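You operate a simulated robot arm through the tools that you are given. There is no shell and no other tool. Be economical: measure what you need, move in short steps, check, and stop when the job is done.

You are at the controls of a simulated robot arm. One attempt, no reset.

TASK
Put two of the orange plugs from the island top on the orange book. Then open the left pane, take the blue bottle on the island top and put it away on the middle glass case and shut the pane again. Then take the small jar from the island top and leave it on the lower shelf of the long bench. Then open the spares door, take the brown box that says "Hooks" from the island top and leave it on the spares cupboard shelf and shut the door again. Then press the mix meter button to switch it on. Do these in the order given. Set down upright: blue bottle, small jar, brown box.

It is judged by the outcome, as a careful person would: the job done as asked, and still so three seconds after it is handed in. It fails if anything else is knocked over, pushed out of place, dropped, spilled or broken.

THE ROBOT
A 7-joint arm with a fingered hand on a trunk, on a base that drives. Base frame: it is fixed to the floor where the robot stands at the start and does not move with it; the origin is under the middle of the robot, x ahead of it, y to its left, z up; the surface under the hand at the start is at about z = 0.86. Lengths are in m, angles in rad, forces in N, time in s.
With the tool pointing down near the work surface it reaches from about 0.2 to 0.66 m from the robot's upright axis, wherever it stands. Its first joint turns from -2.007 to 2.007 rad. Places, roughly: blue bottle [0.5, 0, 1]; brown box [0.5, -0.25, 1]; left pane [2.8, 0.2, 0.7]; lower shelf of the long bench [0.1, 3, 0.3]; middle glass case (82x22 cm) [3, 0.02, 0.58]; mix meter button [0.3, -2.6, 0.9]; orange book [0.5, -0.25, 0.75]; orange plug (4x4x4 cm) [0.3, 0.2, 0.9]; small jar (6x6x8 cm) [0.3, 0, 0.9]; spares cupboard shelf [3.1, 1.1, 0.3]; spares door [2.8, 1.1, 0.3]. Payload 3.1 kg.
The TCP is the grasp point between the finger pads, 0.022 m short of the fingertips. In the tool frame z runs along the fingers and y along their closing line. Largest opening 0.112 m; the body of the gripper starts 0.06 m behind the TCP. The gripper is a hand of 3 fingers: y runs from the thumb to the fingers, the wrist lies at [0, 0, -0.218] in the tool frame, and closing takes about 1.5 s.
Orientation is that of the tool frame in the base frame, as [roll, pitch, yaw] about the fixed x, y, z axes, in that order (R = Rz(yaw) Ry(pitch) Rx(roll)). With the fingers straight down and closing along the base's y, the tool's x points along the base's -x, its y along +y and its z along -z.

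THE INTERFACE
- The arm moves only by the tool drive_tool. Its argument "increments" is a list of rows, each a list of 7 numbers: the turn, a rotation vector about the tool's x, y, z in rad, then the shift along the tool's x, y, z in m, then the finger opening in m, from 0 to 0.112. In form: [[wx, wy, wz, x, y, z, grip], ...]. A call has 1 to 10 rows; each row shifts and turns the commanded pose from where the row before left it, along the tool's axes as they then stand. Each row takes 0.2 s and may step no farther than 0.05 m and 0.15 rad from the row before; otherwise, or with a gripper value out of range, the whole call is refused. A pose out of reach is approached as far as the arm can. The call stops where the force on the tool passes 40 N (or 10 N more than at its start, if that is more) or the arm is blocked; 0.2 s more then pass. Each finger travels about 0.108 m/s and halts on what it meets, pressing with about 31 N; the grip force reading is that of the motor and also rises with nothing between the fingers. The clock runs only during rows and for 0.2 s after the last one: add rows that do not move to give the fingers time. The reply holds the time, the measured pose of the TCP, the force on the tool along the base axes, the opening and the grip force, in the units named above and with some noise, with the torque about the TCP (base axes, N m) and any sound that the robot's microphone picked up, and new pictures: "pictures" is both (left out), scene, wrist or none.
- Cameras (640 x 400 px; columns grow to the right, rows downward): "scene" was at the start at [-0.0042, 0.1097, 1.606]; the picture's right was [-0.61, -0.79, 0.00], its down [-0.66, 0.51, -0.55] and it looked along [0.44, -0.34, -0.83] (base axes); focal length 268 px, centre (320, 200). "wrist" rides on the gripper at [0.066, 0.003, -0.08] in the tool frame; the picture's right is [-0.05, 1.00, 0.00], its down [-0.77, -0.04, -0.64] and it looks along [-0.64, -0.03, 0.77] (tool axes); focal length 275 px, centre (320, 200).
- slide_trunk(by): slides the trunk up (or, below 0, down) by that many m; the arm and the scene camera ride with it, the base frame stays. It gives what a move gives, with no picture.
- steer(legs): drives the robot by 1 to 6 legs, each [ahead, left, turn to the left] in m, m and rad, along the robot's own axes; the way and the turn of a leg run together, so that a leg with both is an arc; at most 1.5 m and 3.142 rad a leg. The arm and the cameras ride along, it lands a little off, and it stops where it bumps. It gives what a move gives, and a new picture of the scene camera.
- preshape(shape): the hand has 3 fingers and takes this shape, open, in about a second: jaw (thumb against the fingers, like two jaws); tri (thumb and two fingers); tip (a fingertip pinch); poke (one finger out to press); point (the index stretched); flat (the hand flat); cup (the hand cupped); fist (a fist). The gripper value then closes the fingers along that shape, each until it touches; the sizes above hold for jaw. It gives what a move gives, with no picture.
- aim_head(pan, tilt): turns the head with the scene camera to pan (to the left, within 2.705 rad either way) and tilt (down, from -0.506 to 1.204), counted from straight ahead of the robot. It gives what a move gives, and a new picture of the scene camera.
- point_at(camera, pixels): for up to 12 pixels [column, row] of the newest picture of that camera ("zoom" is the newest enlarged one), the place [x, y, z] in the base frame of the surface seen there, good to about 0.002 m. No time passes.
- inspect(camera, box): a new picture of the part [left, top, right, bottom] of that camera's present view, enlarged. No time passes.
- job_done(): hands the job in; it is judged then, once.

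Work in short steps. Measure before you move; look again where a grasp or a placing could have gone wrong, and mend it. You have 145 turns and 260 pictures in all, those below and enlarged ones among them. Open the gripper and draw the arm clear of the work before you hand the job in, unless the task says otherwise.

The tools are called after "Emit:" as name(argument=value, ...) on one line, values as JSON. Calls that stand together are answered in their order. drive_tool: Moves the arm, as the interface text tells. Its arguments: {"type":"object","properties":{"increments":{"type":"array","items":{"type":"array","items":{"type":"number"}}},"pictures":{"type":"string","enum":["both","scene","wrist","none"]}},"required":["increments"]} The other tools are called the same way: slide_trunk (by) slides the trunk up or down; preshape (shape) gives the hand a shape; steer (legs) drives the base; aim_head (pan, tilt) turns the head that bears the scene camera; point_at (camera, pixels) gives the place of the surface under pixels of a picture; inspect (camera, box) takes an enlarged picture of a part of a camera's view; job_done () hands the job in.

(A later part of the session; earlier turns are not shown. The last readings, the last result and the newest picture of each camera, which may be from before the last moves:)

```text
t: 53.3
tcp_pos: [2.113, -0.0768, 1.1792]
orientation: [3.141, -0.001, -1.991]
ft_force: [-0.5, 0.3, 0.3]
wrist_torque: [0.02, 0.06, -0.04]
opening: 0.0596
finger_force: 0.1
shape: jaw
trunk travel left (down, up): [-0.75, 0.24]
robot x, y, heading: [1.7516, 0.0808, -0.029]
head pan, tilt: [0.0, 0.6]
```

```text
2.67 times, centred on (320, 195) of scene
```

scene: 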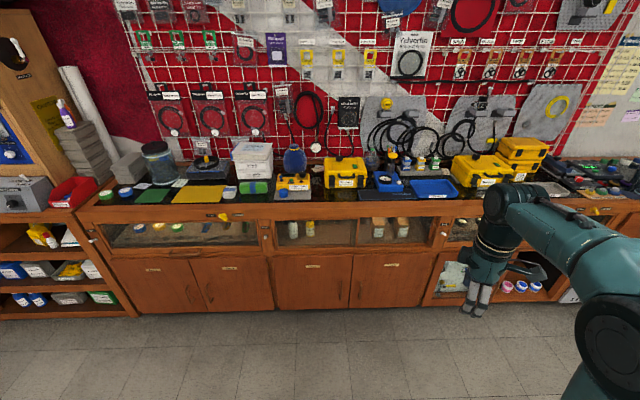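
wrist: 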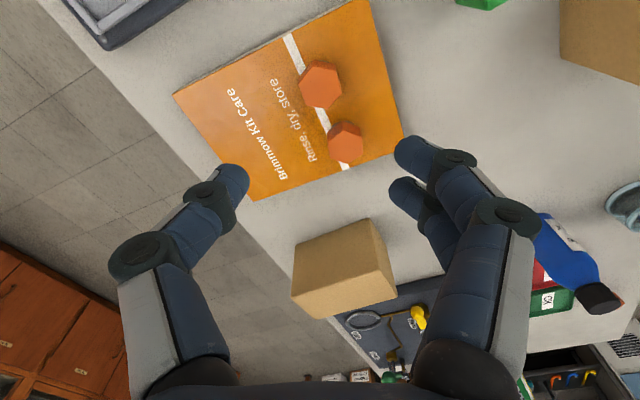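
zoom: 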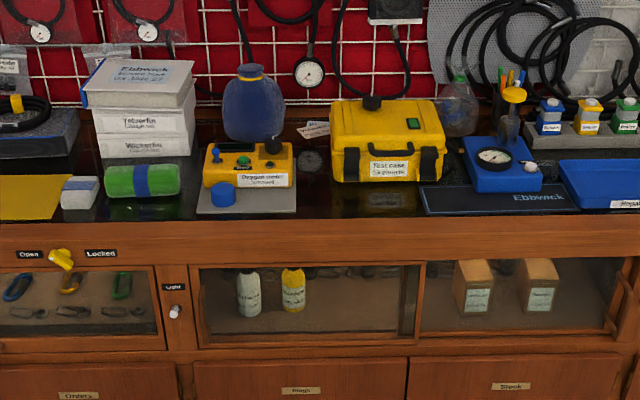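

Emit:
inspect(camera="scene", box=[265, 210, 365, 260])

Emit:
inspect(camera="scene", box=[80, 200, 260, 310])

Emit:
inspect(camera="scene", box=[350, 210, 450, 260])

Emit:
point_at(camera="scene", pixels=[[276, 230], [280, 245], [310, 248], [353, 247], [356, 230], [292, 245], [310, 215], [262, 235], [427, 240], [300, 263], [438, 235], [356, 220]])

```text
6.40 times, centred on (315, 235) of scene
```

zoom: 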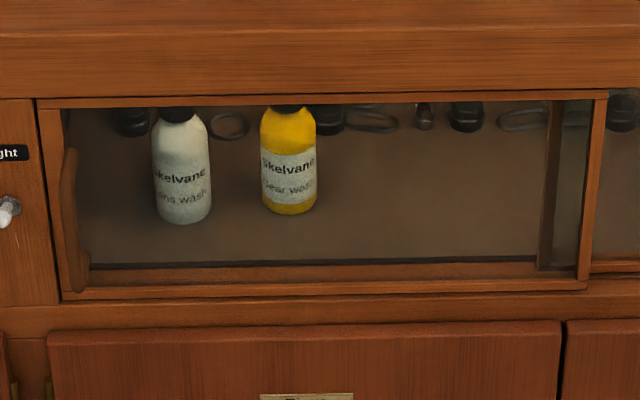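

```text
3.56 times, centred on (170, 255) of scene
```

zoom: 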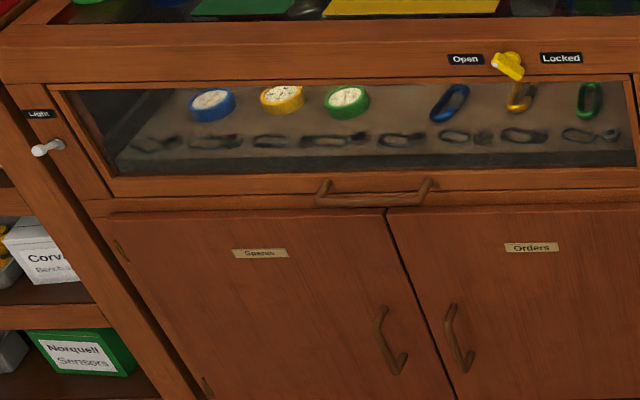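

```text
6.40 times, centred on (400, 235) of scene
```

zoom: 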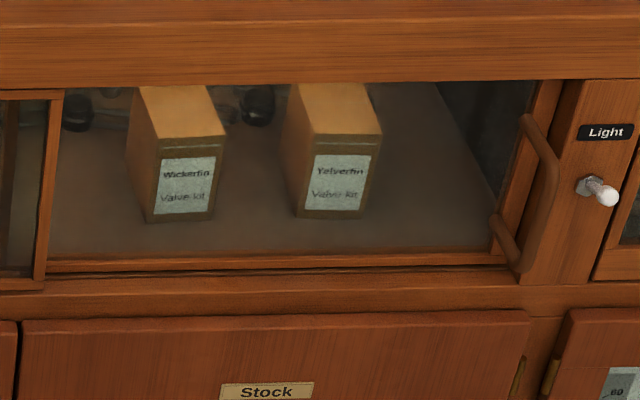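

```text
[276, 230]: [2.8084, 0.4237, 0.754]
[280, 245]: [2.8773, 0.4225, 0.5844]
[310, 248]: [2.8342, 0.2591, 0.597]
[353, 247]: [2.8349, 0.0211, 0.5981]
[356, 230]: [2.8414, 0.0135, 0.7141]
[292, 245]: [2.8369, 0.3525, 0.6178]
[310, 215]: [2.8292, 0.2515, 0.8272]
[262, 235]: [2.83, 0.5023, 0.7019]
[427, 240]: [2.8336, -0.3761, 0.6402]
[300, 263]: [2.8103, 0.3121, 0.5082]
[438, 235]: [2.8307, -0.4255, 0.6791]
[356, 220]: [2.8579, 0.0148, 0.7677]
```

The left pane (front, x≈2.835, y 0.02–0.43) has a vertical bow handle on its left stile; it slides right. I turn the hand so the camera will be on top when the tool is horizontal: yaw first.

Emit:
drive_tool(increments=[[0, 0, -0.15, 0, 0, 0, 0.06], [0, 0, -0.15, 0, 0, 0, 0.06], [0, 0, -0.15, 0, 0, 0, 0.06], [0, 0, -0.15, 0, 0, 0, 0.06], [0, 0, -0.15, 0, 0, 0, 0.06], [0, 0, -0.15, 0, 0, 0, 0.06], [0, 0, -0.15, 0, 0, 0, 0.06], [0, 0, -0.15, 0, 0, 0, 0.06], [0, 0, -0.15, 0, 0, 0, 0.06], [0, 0, -0.15, 0, 0, 0, 0.06]], pictures="none")

Emit:
drive_tool(increments=[[0, 0, -0.15, 0.04, 0, 0, 0.06], [0, 0, -0.15, 0.04, 0, 0, 0.06], [0, 0, -0.15, 0.02, 0, 0, 0.06]], pictures="scene")

```text
t: 55.5
tcp_pos: [1.9987, 0.1051, 1.1429]
orientation: [3.14, -0.006, -0.795]
ft_force: [-0.3, 0.5, 0.3]
wrist_torque: [-0.01, 0.01, -0.02]
opening: 0.0595
finger_force: 0.0
shape: jaw
out of reach, approached as far as the arm can: row 2, 3, 4, 5, 6, 7, 8, 9, 10
trunk travel left (down, up): [-0.75, 0.24]
robot x, y, heading: [1.7507, 0.0802, -0.026]
head pan, tilt: [0.0, 0.6]
```

```text
t: 56.3
tcp_pos: [1.9543, 0.1648, 1.1332]
orientation: [3.138, -0.009, -0.346]
ft_force: [-0.4, -0.2, -0.4]
wrist_torque: [-0.01, 0.0, -0.02]
opening: 0.0596
finger_force: 0.2
shape: jaw
out of reach, approached as far as the arm can: row 1, 2, 3
trunk travel left (down, up): [-0.75, 0.24]
robot x, y, heading: [1.751, 0.0867, -0.024]
head pan, tilt: [0.0, 0.6]
```

scene: 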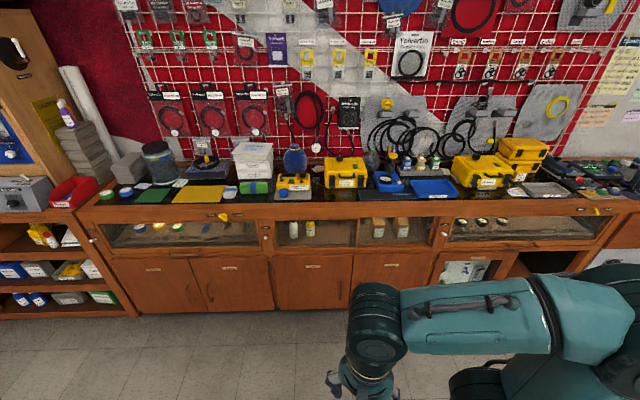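

That roll is outside the arm's range, so I'll use the natural one (camera below, hand slanted down). Turn back.

Emit:
drive_tool(increments=[[0, 0, 0.15, 0, 0, 0, 0.06], [0, 0, 0.15, 0, 0, 0, 0.06], [0, 0, 0.15, 0, 0, 0, 0.06], [0, 0, 0.15, 0, 0, 0, 0.06], [0, 0, 0.15, 0, 0, 0, 0.06], [0, 0, 0.15, 0, 0, 0, 0.06], [0, 0, 0.15, 0, 0, 0, 0.06], [0, 0, 0.15, 0, 0, 0, 0.06], [0, 0, 0.15, 0, 0, 0, 0.06], [0, 0, 0.15, 0, 0, 0, 0.06]], pictures="none")

Emit:
drive_tool(increments=[[0, 0, 0.15, 0, 0, 0, 0.06], [0, 0, 0.15, 0, 0, 0, 0.06], [0, 0, 0.15, 0, 0, 0, 0.06], [0, 0, 0.15, 0, 0, 0, 0.06], [0, 0, 0.15, 0, 0, 0, 0.06], [0, 0, 0.15, 0, 0, 0, 0.06], [0, 0, 0.15, 0, 0, 0, 0.06], [0, 0, 0.15, 0, 0, 0, 0.06], [0, 0, 0.096, 0, 0, 0, 0.06]], pictures="scene")

```text
t: 58.5
tcp_pos: [1.955, 0.1634, 1.1332]
orientation: [-3.138, -0.003, -1.847]
ft_force: [0.4, -0.9, 0.6]
wrist_torque: [0.01, 0.01, -0.01]
opening: 0.0597
finger_force: 0.1
shape: jaw
trunk travel left (down, up): [-0.75, 0.24]
robot x, y, heading: [1.7483, 0.085, -0.023]
head pan, tilt: [0.0, 0.6]
```

```text
t: 60.5
tcp_pos: [1.9563, 0.1648, 1.1343]
orientation: [-3.138, 0.001, 3.141]
ft_force: [-0.4, -0.1, 0.2]
wrist_torque: [-0.01, 0.01, -0.03]
opening: 0.0595
finger_force: 0.1
shape: jaw
trunk travel left (down, up): [-0.75, 0.24]
robot x, y, heading: [1.7486, 0.0838, -0.022]
head pan, tilt: [0.0, 0.6]
```

scene: 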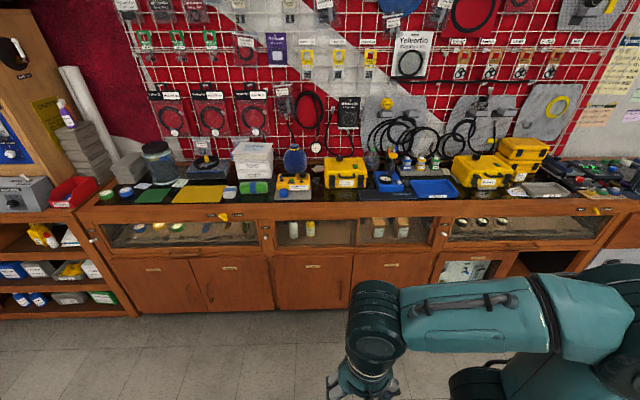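

Now reach forward 0.2 and then pitch the hand up to about 21° below horizontal while moving forward.

Emit:
drive_tool(increments=[[0, 0, 0, -0.05, 0, 0, 0.06], [0, 0, 0, -0.05, 0, 0, 0.06], [0, 0, 0, -0.05, 0, 0, 0.06], [0, 0, 0, -0.05, 0, 0, 0.06], [0, -0.15, 0, -0.03, 0, 0, 0.06], [0, -0.15, 0, -0.0297, 0, 0.0045, 0.06], [0, -0.15, 0, -0.0287, 0, 0.0089, 0.06], [0, -0.15, 0, -0.027, 0, 0.013, 0.06], [0, -0.15, 0, -0.0248, 0, 0.0169, 0.06], [0, -0.15, 0, -0.022, 0, 0.0204, 0.06]], pictures="none")

Emit:
drive_tool(increments=[[0, -0.15, 0, -0.0186, 0, 0.0235, 0.06], [0, -0.15, 0, -0.0149, 0, 0.026, 0.06]])

```text
t: 62.7
tcp_pos: [2.3363, 0.1654, 1.135]
orientation: [-3.139, 0.9, -3.137]
ft_force: [-0.3, -0.5, 0.4]
wrist_torque: [-0.01, 0.03, 0.0]
opening: 0.0598
finger_force: 0.0
shape: jaw
trunk travel left (down, up): [-0.75, 0.24]
robot x, y, heading: [1.752, 0.0824, -0.027]
head pan, tilt: [0.0, 0.6]
```

```text
t: 63.3
tcp_pos: [2.3961, 0.1664, 1.136]
orientation: [-3.134, 1.203, -3.132]
ft_force: [0.3, 0.8, 0.3]
wrist_torque: [0.02, 0.02, 0.0]
opening: 0.0597
finger_force: 0.0
shape: jaw
trunk travel left (down, up): [-0.75, 0.24]
robot x, y, heading: [1.7513, 0.0809, -0.028]
head pan, tilt: [0.0, 0.6]
```

scene: 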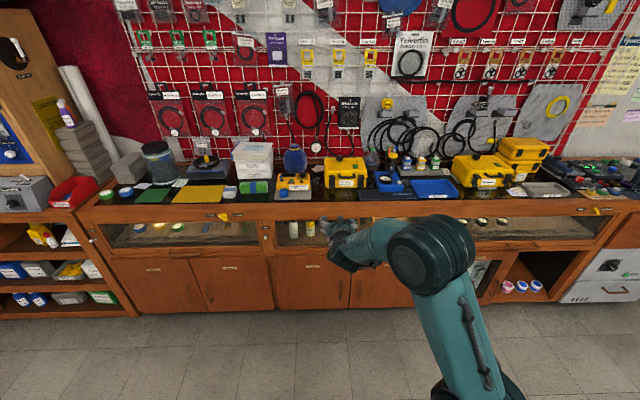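
wrist: 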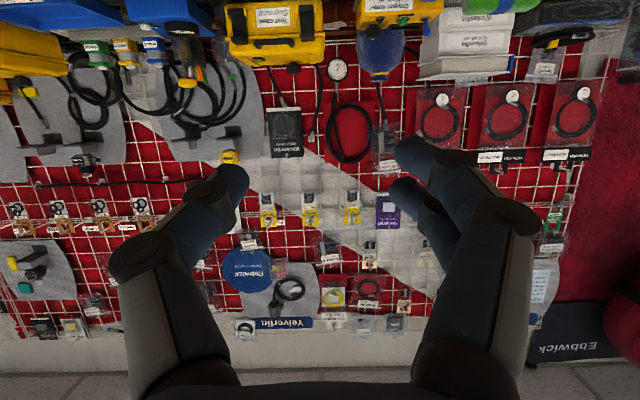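

Good: tool ~21° below horizontal at z 1.136. Lower the trunk 0.47 and look at the handle.

Emit:
slide_trunk(by=-0.47)

Emit:
aim_head(pan=0.2, tilt=0.4)

Emit:
inspect(camera="scene", box=[240, 120, 440, 245])

```text
refused: -0.47 is not a number from -0.4 to 0.4
```

```text
t: 64.0
tcp_pos: [2.3949, 0.1655, 1.1363]
orientation: [-3.132, 1.201, -3.132]
ft_force: [-0.2, 0.5, -0.1]
wrist_torque: [0.01, -0.04, 0.0]
opening: 0.0596
finger_force: 0.1
shape: jaw
trunk travel left (down, up): [-0.75, 0.24]
robot x, y, heading: [1.7513, 0.0866, -0.025]
head pan, tilt: [0.201, 0.4]
```

scene: 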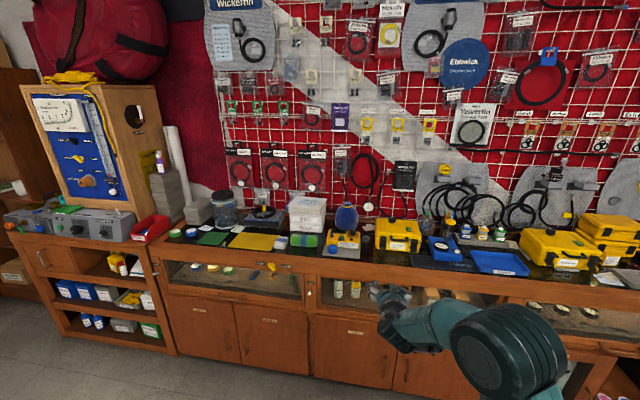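

```text
3.20 times, centred on (340, 182) of scene
```

zoom: 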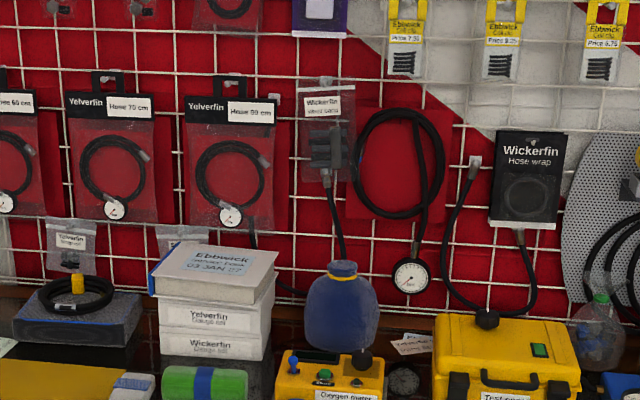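

Trunk steps are limited to 0.4; slide in two, then aim the head.

Emit:
slide_trunk(by=-0.4)

Emit:
slide_trunk(by=-0.08)

Emit:
aim_head(pan=0.25, tilt=0.45)

Emit:
inspect(camera="scene", box=[240, 120, 440, 245])

```text
t: 67.8
tcp_pos: [2.3951, 0.1662, 0.736]
orientation: [-3.133, 1.201, -3.131]
ft_force: [-0.6, -0.8, 0.1]
wrist_torque: [-0.03, -0.01, -0.03]
opening: 0.0595
finger_force: 0.1
shape: jaw
trunk travel left (down, up): [-0.35, 0.64]
robot x, y, heading: [1.752, 0.0831, -0.024]
head pan, tilt: [0.201, 0.4]
```

```text
t: 69.0
tcp_pos: [2.3951, 0.1662, 0.657]
orientation: [-3.133, 1.2, -3.13]
ft_force: [-0.5, 0.1, 0.2]
wrist_torque: [0.0, -0.01, 0.0]
opening: 0.0594
finger_force: 0.0
shape: jaw
trunk travel left (down, up): [-0.27, 0.72]
robot x, y, heading: [1.752, 0.081, -0.025]
head pan, tilt: [0.201, 0.4]
```

```text
t: 69.6
tcp_pos: [2.3954, 0.1651, 0.6562]
orientation: [-3.133, 1.201, -3.131]
ft_force: [0.1, 0.6, -0.2]
wrist_torque: [0.0, -0.02, 0.01]
opening: 0.0595
finger_force: 0.1
shape: jaw
trunk travel left (down, up): [-0.27, 0.72]
robot x, y, heading: [1.7523, 0.0873, -0.024]
head pan, tilt: [0.25, 0.45]
```

scene: 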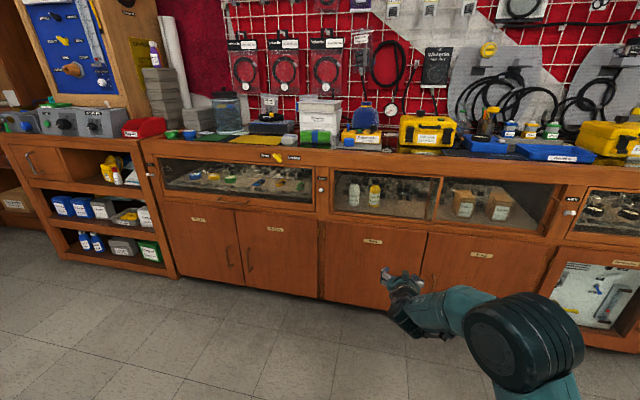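

```text
3.20 times, centred on (340, 182) of scene
```

zoom: 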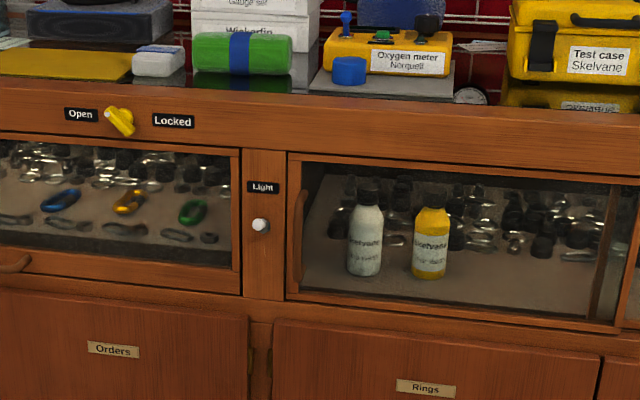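

Emit:
inspect(camera="scene", box=[318, 165, 358, 217])

Emit:
point_at(camera="scene", pixels=[[332, 200], [333, 195], [335, 182], [334, 190], [335, 210], [440, 190], [430, 200], [353, 195], [375, 195], [360, 205], [390, 209]])

```text
7.69 times, centred on (338, 191) of scene
```

zoom: 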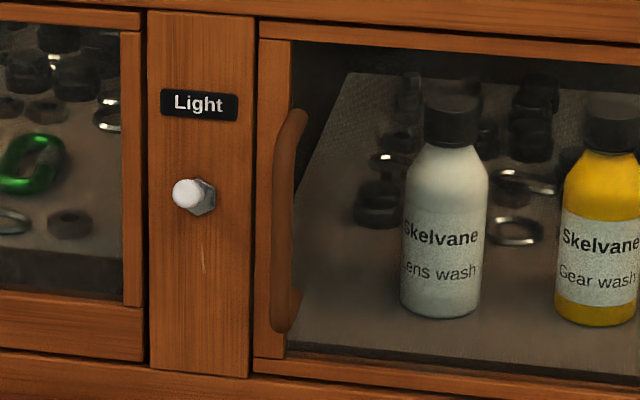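

```text
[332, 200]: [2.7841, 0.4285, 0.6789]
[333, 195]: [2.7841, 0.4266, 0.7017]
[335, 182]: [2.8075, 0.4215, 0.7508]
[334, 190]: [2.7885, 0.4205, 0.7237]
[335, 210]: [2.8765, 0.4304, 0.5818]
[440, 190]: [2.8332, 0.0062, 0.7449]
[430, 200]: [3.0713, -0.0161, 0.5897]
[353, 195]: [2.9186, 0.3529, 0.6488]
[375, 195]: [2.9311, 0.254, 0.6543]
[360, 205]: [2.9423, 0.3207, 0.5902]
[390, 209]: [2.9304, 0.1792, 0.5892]
```

Handle bar is at (2.785,0.427), z 0.63–0.75. Drive 0.3 ahead and 0.17 left, straightening.

Emit:
steer(legs=[[0.3, 0.18, 0.025]])

```text
t: 71.9
tcp_pos: [2.6939, 0.3686, 0.6563]
orientation: [-3.132, 1.201, -3.098]
ft_force: [-0.7, 0.1, 0.7]
wrist_torque: [0.04, 0.0, -0.01]
opening: 0.0596
finger_force: 0.1
shape: jaw
trunk travel left (down, up): [-0.27, 0.72]
robot x, y, heading: [2.0524, 0.2623, 0.006]
head pan, tilt: [0.25, 0.45]
```

scene: 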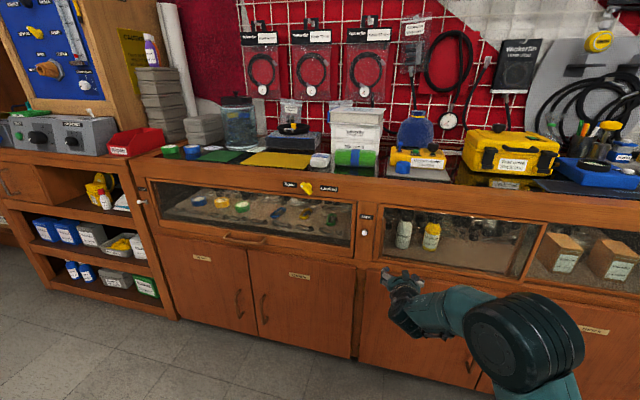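

Align to the handle's y and height, then go half of the way forward and look.

Emit:
drive_tool(increments=[[0, 0, 0, -0.0165, 0.03, -0.005, 0.06], [0, 0, 0, -0.0165, 0.03, -0.005, 0.06], [0, 0, 0, -0.009, -0.001, 0.0233, 0.06], [0, 0, 0, -0.009, -0.001, 0.0233, 0.06]])

Emit:
inspect(camera="scene", box=[340, 190, 460, 300])

```text
t: 72.9
tcp_pos: [2.7453, 0.4296, 0.6895]
orientation: [-3.133, 1.201, -3.097]
ft_force: [-0.1, -0.4, 0.5]
wrist_torque: [-0.02, 0.0, 0.0]
opening: 0.0595
finger_force: 0.0
shape: jaw
trunk travel left (down, up): [-0.27, 0.72]
robot x, y, heading: [2.0535, 0.2612, -0.0]
head pan, tilt: [0.25, 0.45]
```

scene: 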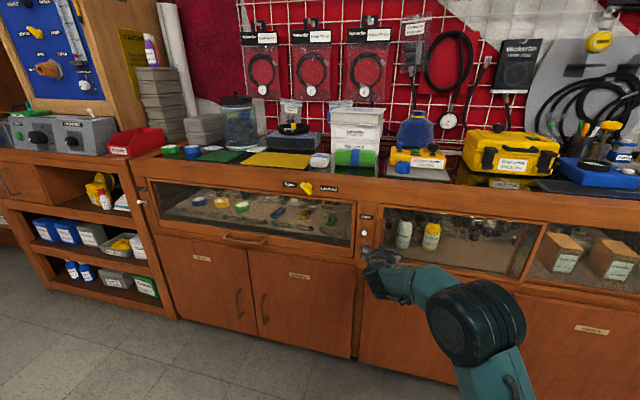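
wrist: 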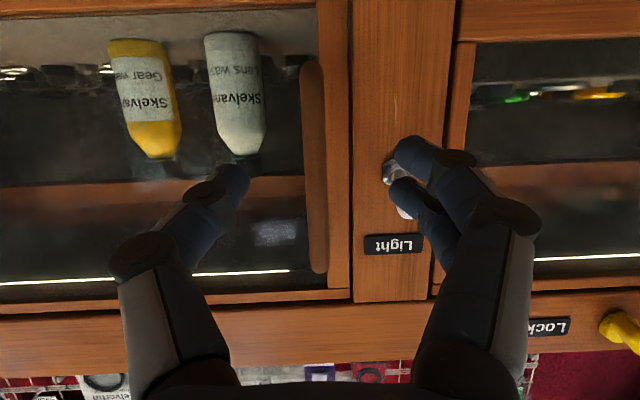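

```text
3.64 times, centred on (400, 245) of scene
```

zoom: 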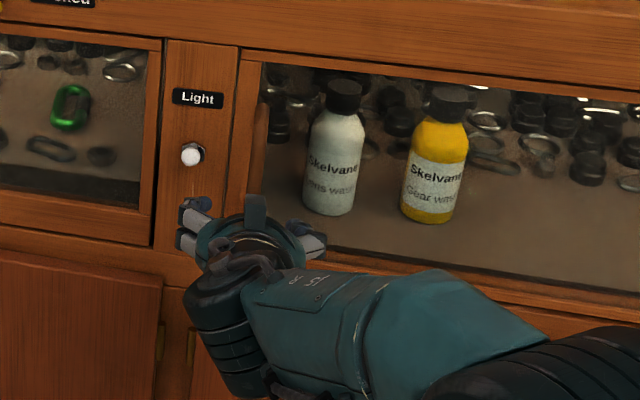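

The Light knob (y≈0.50, z≈0.70) is near the finger side. I narrow to 0.036, drop to z≈0.657, advance 0.05 onto the bar, and close.

Emit:
drive_tool(increments=[[0, 0, 0, 0.0308, 0, 0.012, 0.036], [0, 0, 0, 0, 0, 0, 0.036], [0, 0, 0, -0.009, -0.001, 0.0233, 0.036], [0, 0, 0, -0.009, -0.001, 0.0233, 0.036], [0, 0, 0, 0, 0, 0, 0.036]])

Emit:
inspect(camera="scene", box=[340, 190, 420, 290])

```text
t: 74.1
tcp_pos: [2.7966, 0.426, 0.6565]
orientation: [-3.133, 1.201, -3.098]
ft_force: [0.6, -0.8, 0.6]
wrist_torque: [-0.02, 0.0, 0.0]
opening: 0.0365
finger_force: 0.1
shape: jaw
trunk travel left (down, up): [-0.27, 0.72]
robot x, y, heading: [2.052, 0.2647, 0.01]
head pan, tilt: [0.25, 0.45]
```

scene: 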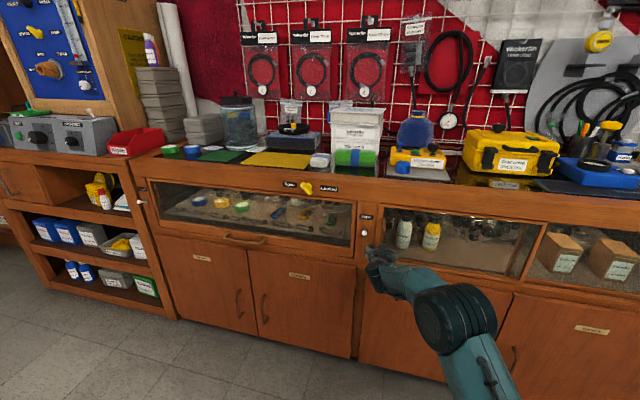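
wrist: 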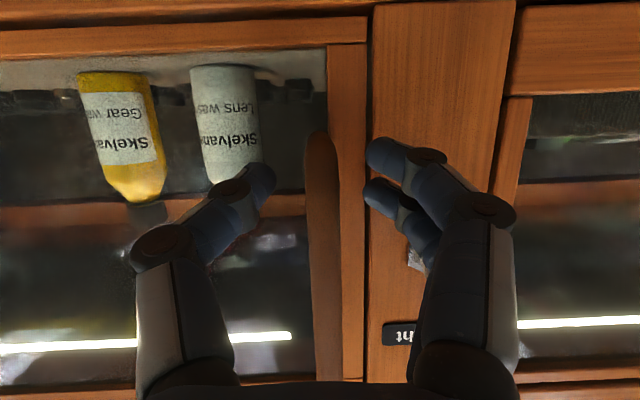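

```text
4.00 times, centred on (380, 240) of scene
```

zoom: 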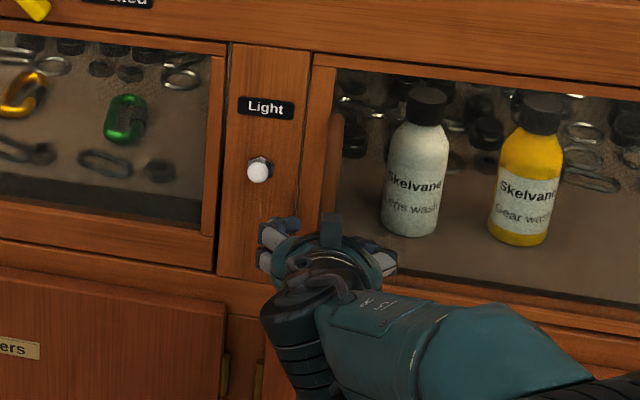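

The bar (column ~322) is between thumb and fingers, knob clear. Close on it.

Emit:
drive_tool(increments=[[0, 0, 0, 0, 0, 0, 0.0], [0, 0, 0, 0, 0, 0, 0.0], [0, 0, 0, 0, 0, 0, 0.0], [0, 0, 0, 0, 0, 0, 0.0]], pictures="wrist")

```text
t: 75.1
tcp_pos: [2.7965, 0.4279, 0.658]
orientation: [-3.132, 1.202, -3.1]
ft_force: [10.9, 0.9, 3.9]
wrist_torque: [0.25, 0.0, 0.26]
opening: 0.0003
finger_force: 30.7
shape: jaw
trunk travel left (down, up): [-0.27, 0.72]
robot x, y, heading: [2.0534, 0.2601, 0.005]
head pan, tilt: [0.25, 0.45]
```

wrist: 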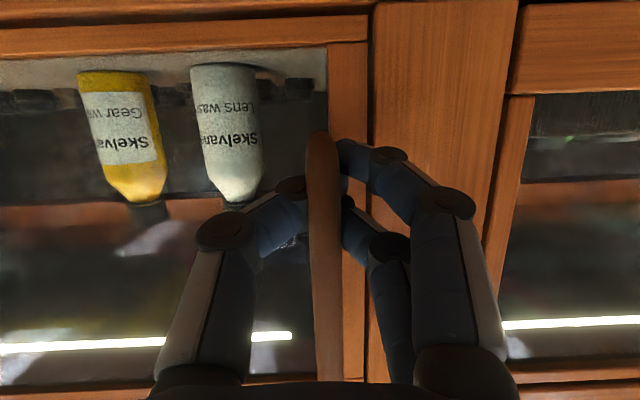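

The fingers wrap the bar. Slide to the right in small steps and watch the force.

Emit:
drive_tool(increments=[[0, 0, 0, 0.0003, -0.02, -0.0008, 0.0], [0, 0, 0, 0.0003, -0.02, -0.0008, 0.0], [0, 0, 0, 0.0003, -0.02, -0.0008, 0.0]])

```text
t: 75.9
tcp_pos: [2.7963, 0.3648, 0.6573]
orientation: [-3.133, 1.199, -3.098]
ft_force: [22.2, -1.4, 0.5]
wrist_torque: [0.18, -0.02, 0.2]
opening: 0.0
finger_force: 31.2
shape: jaw
trunk travel left (down, up): [-0.27, 0.72]
robot x, y, heading: [2.0538, 0.2618, 0.008]
head pan, tilt: [0.25, 0.45]
```

scene: 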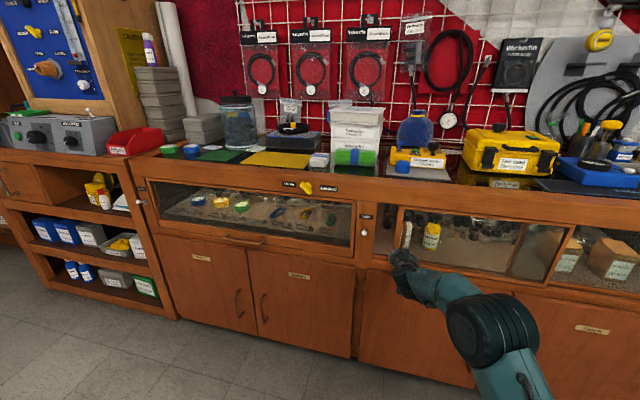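
wrist: 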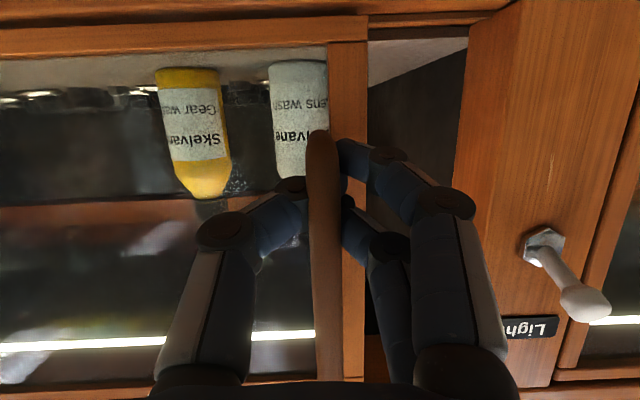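

The pane slides well. Continue to the right about 0.27 more, with a slight forward ease.

Emit:
drive_tool(increments=[[0, 0, 0, -0.0005, -0.03, 0.001, 0.0], [0, 0, 0, -0.0005, -0.03, 0.0005, 0.0], [0, 0, 0, 0.0003, -0.03, -0.0012, 0.0], [0, 0, 0, 0.0003, -0.03, -0.0012, 0.0], [0, 0, 0, 0.0003, -0.03, -0.0012, 0.0], [0, 0, 0, 0.0003, -0.03, -0.0012, 0.0], [0, 0, 0, 0.0003, -0.03, -0.0012, 0.0], [0, 0, 0, 0.0003, -0.03, -0.0012, 0.0], [0, 0, 0, 0.0003, -0.03, -0.0012, 0.0]])

```text
t: 77.9
tcp_pos: [2.7973, 0.0994, 0.6578]
orientation: [-3.135, 1.198, -3.103]
ft_force: [21.7, -1.1, -1.3]
wrist_torque: [0.16, 0.01, 0.21]
opening: 0.0003
finger_force: 30.9
shape: jaw
trunk travel left (down, up): [-0.27, 0.72]
robot x, y, heading: [2.0537, 0.2625, 0.004]
head pan, tilt: [0.25, 0.45]
```

scene: 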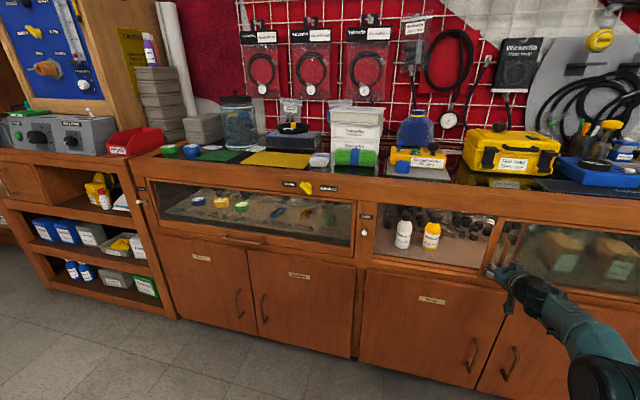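
wrist: 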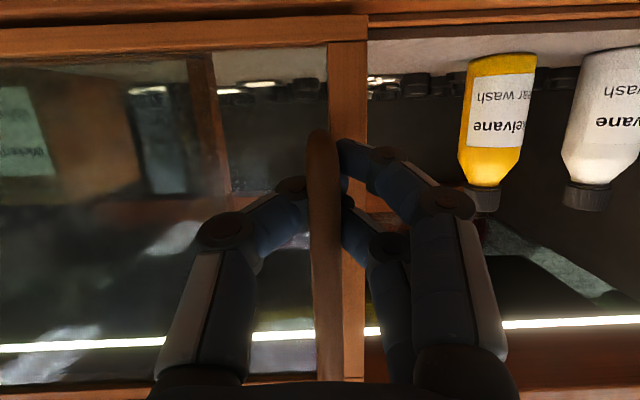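

Slide it a bit further until it meets its stop, in small steps.

Emit:
drive_tool(increments=[[0, 0, 0, 0.0001, -0.01, -0.0004, 0.0], [0, 0, 0, 0.0001, -0.01, -0.0004, 0.0], [0, 0, 0, 0.0001, -0.01, -0.0004, 0.0], [0, 0, 0, 0.0001, -0.01, -0.0004, 0.0]], pictures="none")

```text
t: 78.9
tcp_pos: [2.7983, 0.0713, 0.6585]
orientation: [-3.127, 1.201, -3.073]
ft_force: [-0.9, 32.0, -6.2]
wrist_torque: [0.16, 0.02, 0.28]
opening: 0.0
finger_force: 31.3
shape: jaw
trunk travel left (down, up): [-0.27, 0.72]
robot x, y, heading: [2.0506, 0.2629, 0.003]
head pan, tilt: [0.25, 0.45]
```

Stop reached at handle y≈0.073. Relax, open a little, and back out.

Emit:
drive_tool(increments=[[0, 0, 0, 0, 0.006, 0, 0.0], [0, 0, 0, 0, 0, 0, 0.03], [0, 0, 0, 0, 0, 0, 0.036], [0, 0, 0, 0.009, 0.001, -0.0233, 0.036], [0, 0, 0, 0.0145, 0.0016, -0.0372, 0.036], [0, 0, 0, 0.0145, 0.0016, -0.0372, 0.036], [0, 0, 0, 0.0145, 0.0016, -0.0372, 0.036]])

Emit:
inspect(camera="scene", box=[360, 190, 560, 290])

Emit:
point_at(camera="scene", pixels=[[404, 245], [432, 248], [460, 255], [470, 262], [455, 240], [480, 250], [500, 230], [440, 215], [380, 240], [430, 208]])

```text
t: 80.5
tcp_pos: [2.6529, 0.0639, 0.6596]
orientation: [-3.131, 1.2, -3.097]
ft_force: [0.1, 0.0, -0.7]
wrist_torque: [-0.02, 0.02, 0.01]
opening: 0.0361
finger_force: 0.1
shape: jaw
trunk travel left (down, up): [-0.27, 0.72]
robot x, y, heading: [2.0531, 0.2626, 0.006]
head pan, tilt: [0.25, 0.45]
```

scene: 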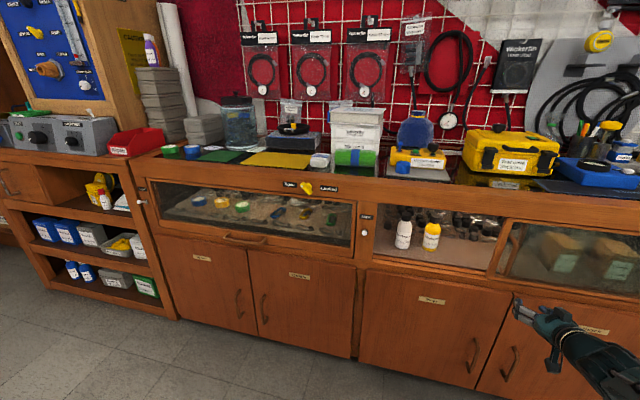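
wrist: 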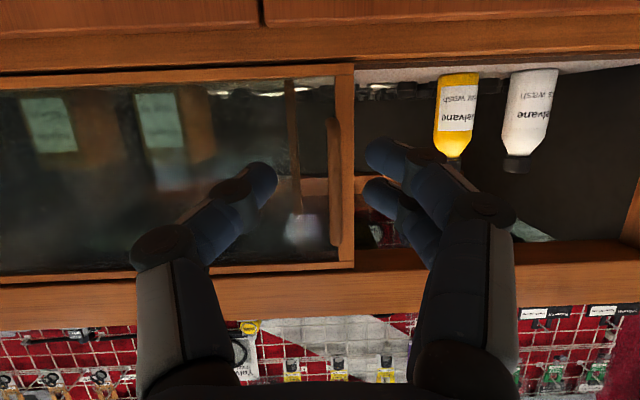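

```text
3.20 times, centred on (460, 240) of scene
```

zoom: 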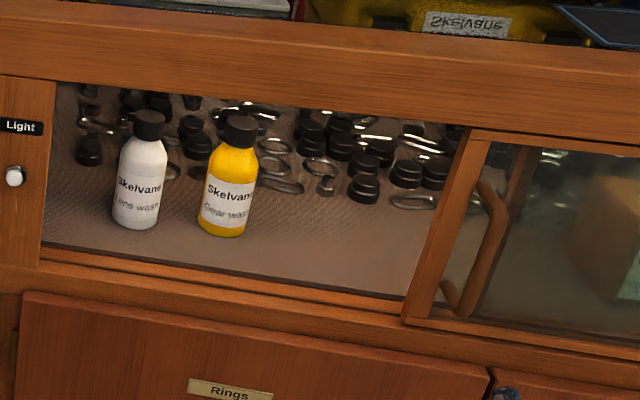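

```text
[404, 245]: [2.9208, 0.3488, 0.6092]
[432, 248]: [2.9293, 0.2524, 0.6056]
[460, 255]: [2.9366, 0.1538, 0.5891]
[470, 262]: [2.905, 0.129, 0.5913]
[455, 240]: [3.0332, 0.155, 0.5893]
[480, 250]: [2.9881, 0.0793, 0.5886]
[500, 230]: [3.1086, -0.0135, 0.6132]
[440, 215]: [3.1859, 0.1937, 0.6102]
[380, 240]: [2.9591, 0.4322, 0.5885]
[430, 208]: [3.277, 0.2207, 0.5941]
```

Pane open; case floor z≈0.589, free spot near (2.945,0.155). Raise the trunk and drive back around to the island's near side.

Emit:
slide_trunk(by=0.4)

Emit:
slide_trunk(by=0.1)

Emit:
steer(legs=[[-0.6, -0.9, 0], [0, -1.0, 0], [-1.5, 0, 0], [-0.2, 0, 0]])

```text
t: 84.3
tcp_pos: [2.6525, 0.0634, 1.0595]
orientation: [-3.134, 1.203, -3.098]
ft_force: [0.6, -0.6, -0.5]
wrist_torque: [-0.03, 0.01, 0.01]
opening: 0.0359
finger_force: 0.1
shape: jaw
trunk travel left (down, up): [-0.67, 0.32]
robot x, y, heading: [2.0553, 0.2638, 0.009]
head pan, tilt: [0.25, 0.45]
```

```text
t: 85.7
tcp_pos: [2.6535, 0.0623, 1.1599]
orientation: [-3.133, 1.2, -3.098]
ft_force: [0.3, -0.4, 0.8]
wrist_torque: [-0.03, 0.0, 0.0]
opening: 0.0358
finger_force: 0.0
shape: jaw
trunk travel left (down, up): [-0.77, 0.22]
robot x, y, heading: [2.0523, 0.263, 0.006]
head pan, tilt: [0.25, 0.45]
```

```text
t: 104.2
tcp_pos: [0.375, -1.8562, 1.1604]
orientation: [-3.132, 1.2, -3.111]
ft_force: [-0.3, -0.1, 0.4]
wrist_torque: [-0.02, 0.01, 0.03]
opening: 0.036
finger_force: 0.0
shape: jaw
trunk travel left (down, up): [-0.77, 0.22]
robot x, y, heading: [-0.2236, -1.6494, -0.004]
head pan, tilt: [0.25, 0.45]
```

scene: 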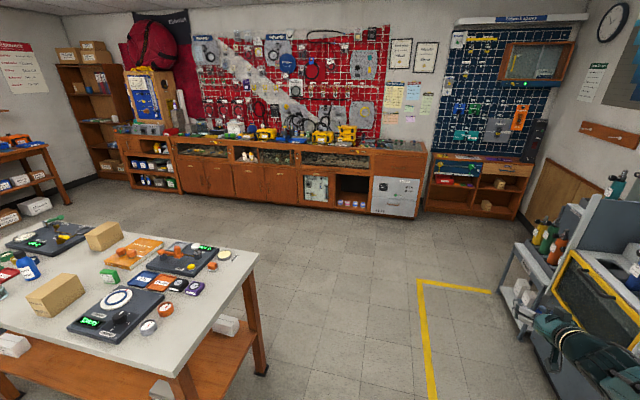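

Good view of the boxes from the right side; inspect for labels.

Emit:
inspect(camera="scene", box=[0, 210, 160, 320])

Emit:
aim_head(pan=0.7, tilt=0.6)

Emit:
inspect(camera="scene", box=[180, 60, 420, 210])

```text
3.64 times, centred on (80, 265) of scene
```

zoom: 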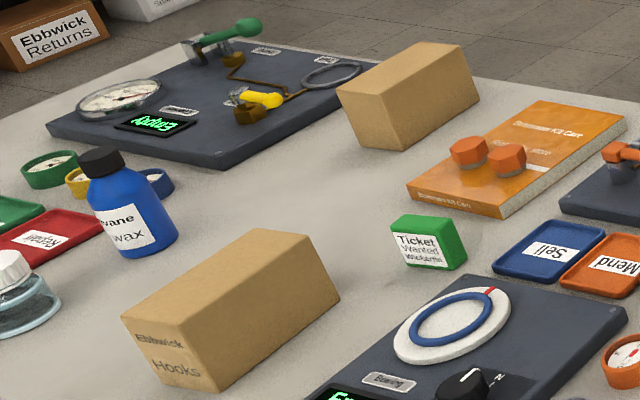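

```text
t: 105.1
tcp_pos: [0.3762, -1.8558, 1.1591]
orientation: [-3.133, 1.2, -3.11]
ft_force: [-0.4, -0.2, 0.1]
wrist_torque: [0.01, 0.04, -0.02]
opening: 0.0357
finger_force: 0.1
shape: jaw
trunk travel left (down, up): [-0.77, 0.22]
robot x, y, heading: [-0.2203, -1.6488, -0.007]
head pan, tilt: [0.7, 0.6]
```

scene: 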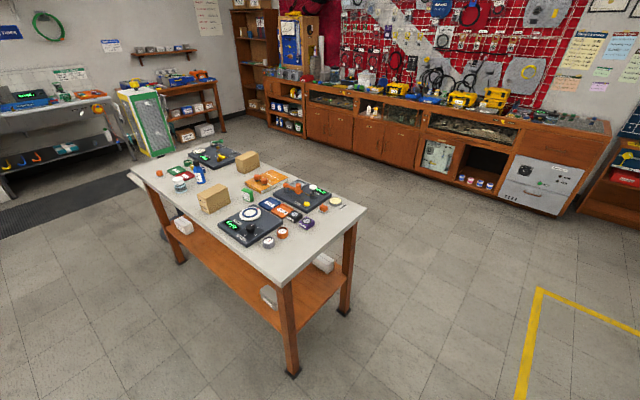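

```text
2.67 times, centred on (300, 135) of scene
```

zoom: 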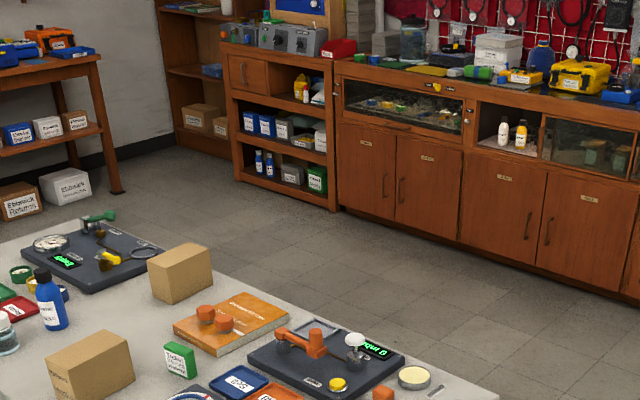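

The near-right box is "Hooks". I measure it, the bottle and the jar, then drive to the near side.

Emit:
point_at(camera="zoom", pixels=[[43, 273], [50, 310], [8, 325], [48, 362], [98, 332], [128, 352], [78, 385], [132, 375], [80, 350]])

Emit:
steer(legs=[[0, 1.25, 0]])

Emit:
aim_head(pan=0.1, tilt=0.9)

```text
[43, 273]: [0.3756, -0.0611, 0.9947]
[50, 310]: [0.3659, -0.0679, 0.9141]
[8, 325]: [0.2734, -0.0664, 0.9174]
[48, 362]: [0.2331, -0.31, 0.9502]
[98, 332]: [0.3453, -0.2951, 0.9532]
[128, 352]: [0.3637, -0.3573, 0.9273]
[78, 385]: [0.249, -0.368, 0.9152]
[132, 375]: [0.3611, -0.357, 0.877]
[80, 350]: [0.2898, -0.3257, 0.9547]
```

```text
t: 111.3
tcp_pos: [0.3766, -0.6247, 1.159]
orientation: [-3.133, 1.201, -3.095]
ft_force: [-0.3, 0.8, -0.4]
wrist_torque: [0.0, 0.0, -0.02]
opening: 0.0359
finger_force: 0.1
shape: jaw
trunk travel left (down, up): [-0.77, 0.22]
robot x, y, heading: [-0.2269, -0.4258, 0.01]
head pan, tilt: [0.7, 0.6]
```

scene: 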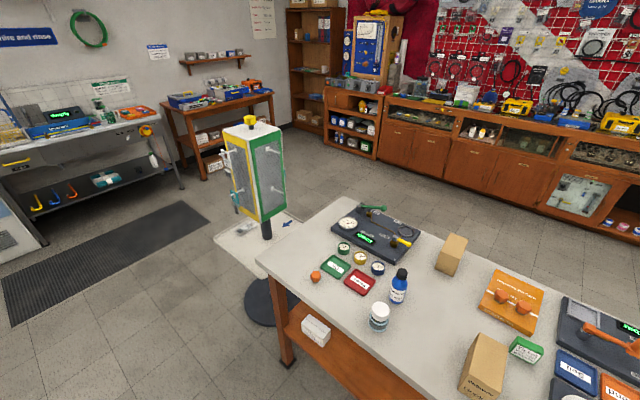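

```text
t: 112.3
tcp_pos: [0.3746, -0.6265, 1.1584]
orientation: [-3.133, 1.202, -3.094]
ft_force: [-0.6, -0.4, 0.2]
wrist_torque: [0.0, 0.03, 0.02]
opening: 0.036
finger_force: 0.1
shape: jaw
trunk travel left (down, up): [-0.77, 0.22]
robot x, y, heading: [-0.2228, -0.4311, 0.014]
head pan, tilt: [0.099, 0.901]
```

scene: 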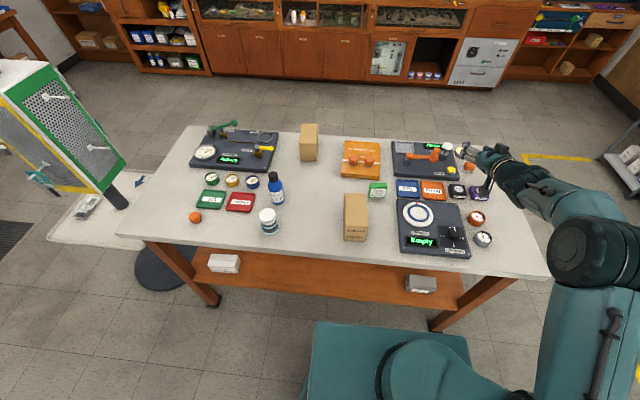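

I measure my base's front edge, the table edge, and objects for clearance.

Emit:
point_at(camera="scene", pixels=[[318, 325], [462, 337], [300, 245], [150, 238], [520, 278], [275, 178], [268, 214], [355, 200], [358, 215], [310, 380], [468, 345]])

Emit:
inspect(camera="scene", box=[220, 150, 420, 275])

```text
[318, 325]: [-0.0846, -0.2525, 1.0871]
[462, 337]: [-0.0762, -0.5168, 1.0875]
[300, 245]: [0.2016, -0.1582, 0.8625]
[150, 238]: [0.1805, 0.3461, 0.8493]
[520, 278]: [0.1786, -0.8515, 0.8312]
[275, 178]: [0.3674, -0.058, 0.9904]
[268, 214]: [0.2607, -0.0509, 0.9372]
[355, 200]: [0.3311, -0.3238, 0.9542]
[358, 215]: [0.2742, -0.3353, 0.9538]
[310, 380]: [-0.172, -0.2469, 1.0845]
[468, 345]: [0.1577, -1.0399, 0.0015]
```

```text
3.20 times, centred on (320, 212) of scene
```

zoom: 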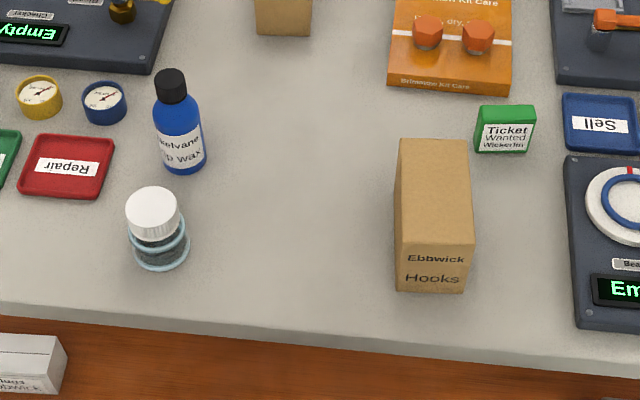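

Clearances fine: the bottle can be approached from the gap between jar and Hooks box. Position at about (−0.1,−0.5) turned left 0.75.

Emit:
steer(legs=[[0.12, -0.07, 0], [0, 0, 0.74]])

Emit:
aim_head(pan=0.0, tilt=0.95)

```text
t: 115.6
tcp_pos: [0.47, -0.2353, 1.1596]
orientation: [-3.133, 1.201, -2.349]
ft_force: [0.2, -0.5, -0.4]
wrist_torque: [0.01, 0.01, 0.04]
opening: 0.036
finger_force: 0.1
shape: jaw
trunk travel left (down, up): [-0.77, 0.22]
robot x, y, heading: [-0.1043, -0.4964, 0.757]
head pan, tilt: [0.099, 0.901]
```

scene: 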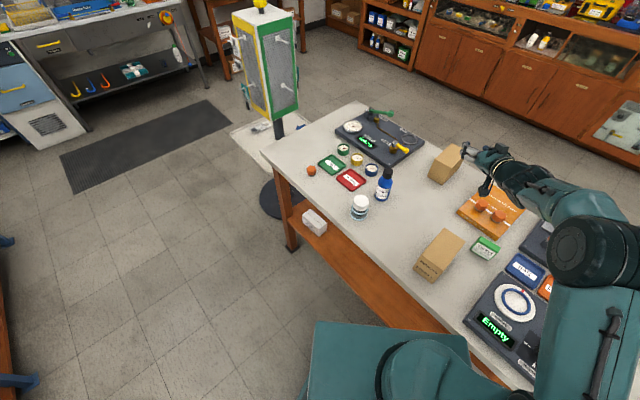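

```text
t: 116.3
tcp_pos: [0.4701, -0.2362, 1.1592]
orientation: [-3.133, 1.202, -2.349]
ft_force: [-0.5, 0.5, 0.5]
wrist_torque: [0.01, -0.02, 0.02]
opening: 0.036
finger_force: 0.1
shape: jaw
trunk travel left (down, up): [-0.77, 0.22]
robot x, y, heading: [-0.1023, -0.4971, 0.761]
head pan, tilt: [0.0, 0.949]
```

scene: 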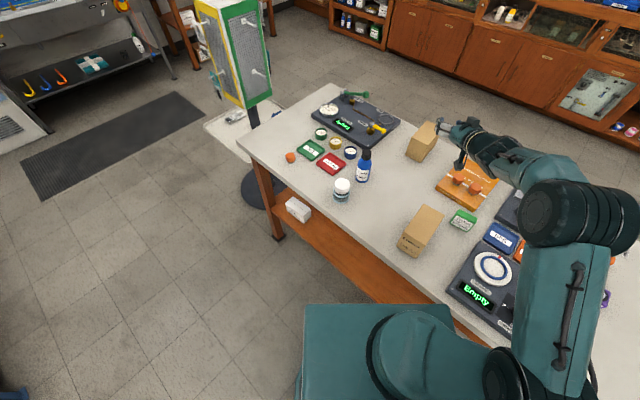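

Turn the hand ~0.36 further left, shift to a stand-off 0.12 before the bottle, still high.

Emit:
drive_tool(increments=[[-0.112, 0, -0.0434, 0, 0, 0, 0.07], [-0.112, 0, -0.0434, 0, 0, 0, 0.07], [-0.112, 0, -0.0434, 0, 0, 0, 0.07], [0, 0, 0, -0.0005, 0.0405, 0.001, 0.07], [0, 0, 0, -0.0005, 0.0405, 0.001, 0.07], [0, 0, 0, -0.0005, 0.0405, 0.001, 0.07], [0, 0, 0, 0, 0.0405, 0.001, 0.07]])

```text
t: 117.9
tcp_pos: [0.3226, -0.1662, 1.1563]
orientation: [-3.128, 1.199, -1.983]
ft_force: [-0.2, 0.2, 0.2]
wrist_torque: [-0.04, 0.01, 0.01]
opening: 0.0695
finger_force: 0.0
shape: jaw
trunk travel left (down, up): [-0.77, 0.22]
robot x, y, heading: [-0.1065, -0.5013, 0.755]
head pan, tilt: [0.0, 0.949]
```

scene: 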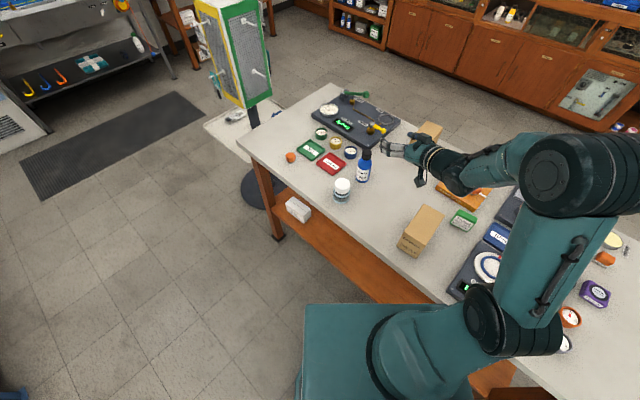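
wrist: 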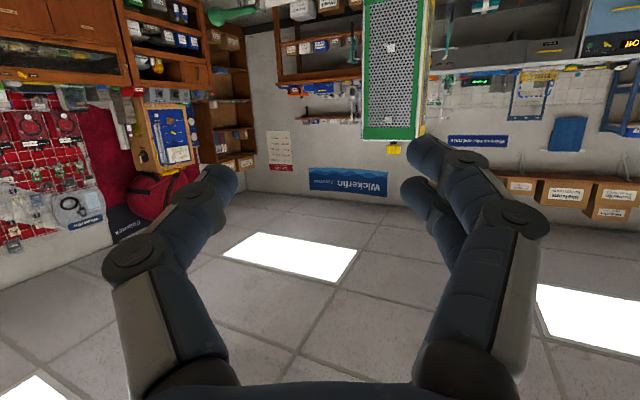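

Before descending I check the forearm heights over the table objects.

Emit:
point_at(camera="scene", pixels=[[400, 150], [420, 180], [440, 165], [465, 180], [500, 165], [540, 150], [580, 230], [500, 310], [540, 340], [480, 190]])

Emit:
inspect(camera="scene", box=[360, 100, 600, 260])

```text
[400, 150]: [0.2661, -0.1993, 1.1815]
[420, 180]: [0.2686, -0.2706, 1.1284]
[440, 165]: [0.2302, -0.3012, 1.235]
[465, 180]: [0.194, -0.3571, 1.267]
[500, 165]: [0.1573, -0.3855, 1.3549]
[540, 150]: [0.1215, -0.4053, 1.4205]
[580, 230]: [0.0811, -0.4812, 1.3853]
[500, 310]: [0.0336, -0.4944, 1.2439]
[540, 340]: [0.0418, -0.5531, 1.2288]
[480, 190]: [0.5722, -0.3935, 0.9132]
```

```text
2.50 times, centred on (480, 180) of scene
```

zoom: 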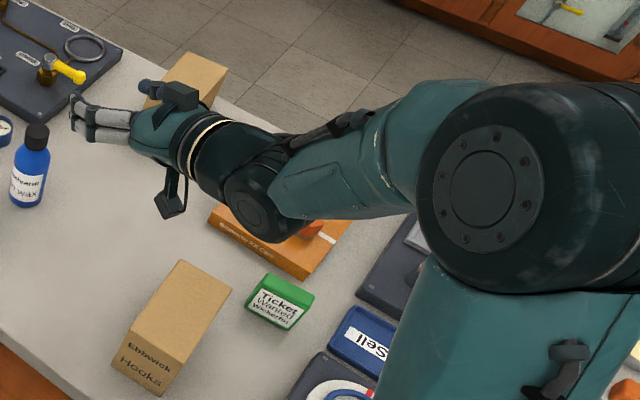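

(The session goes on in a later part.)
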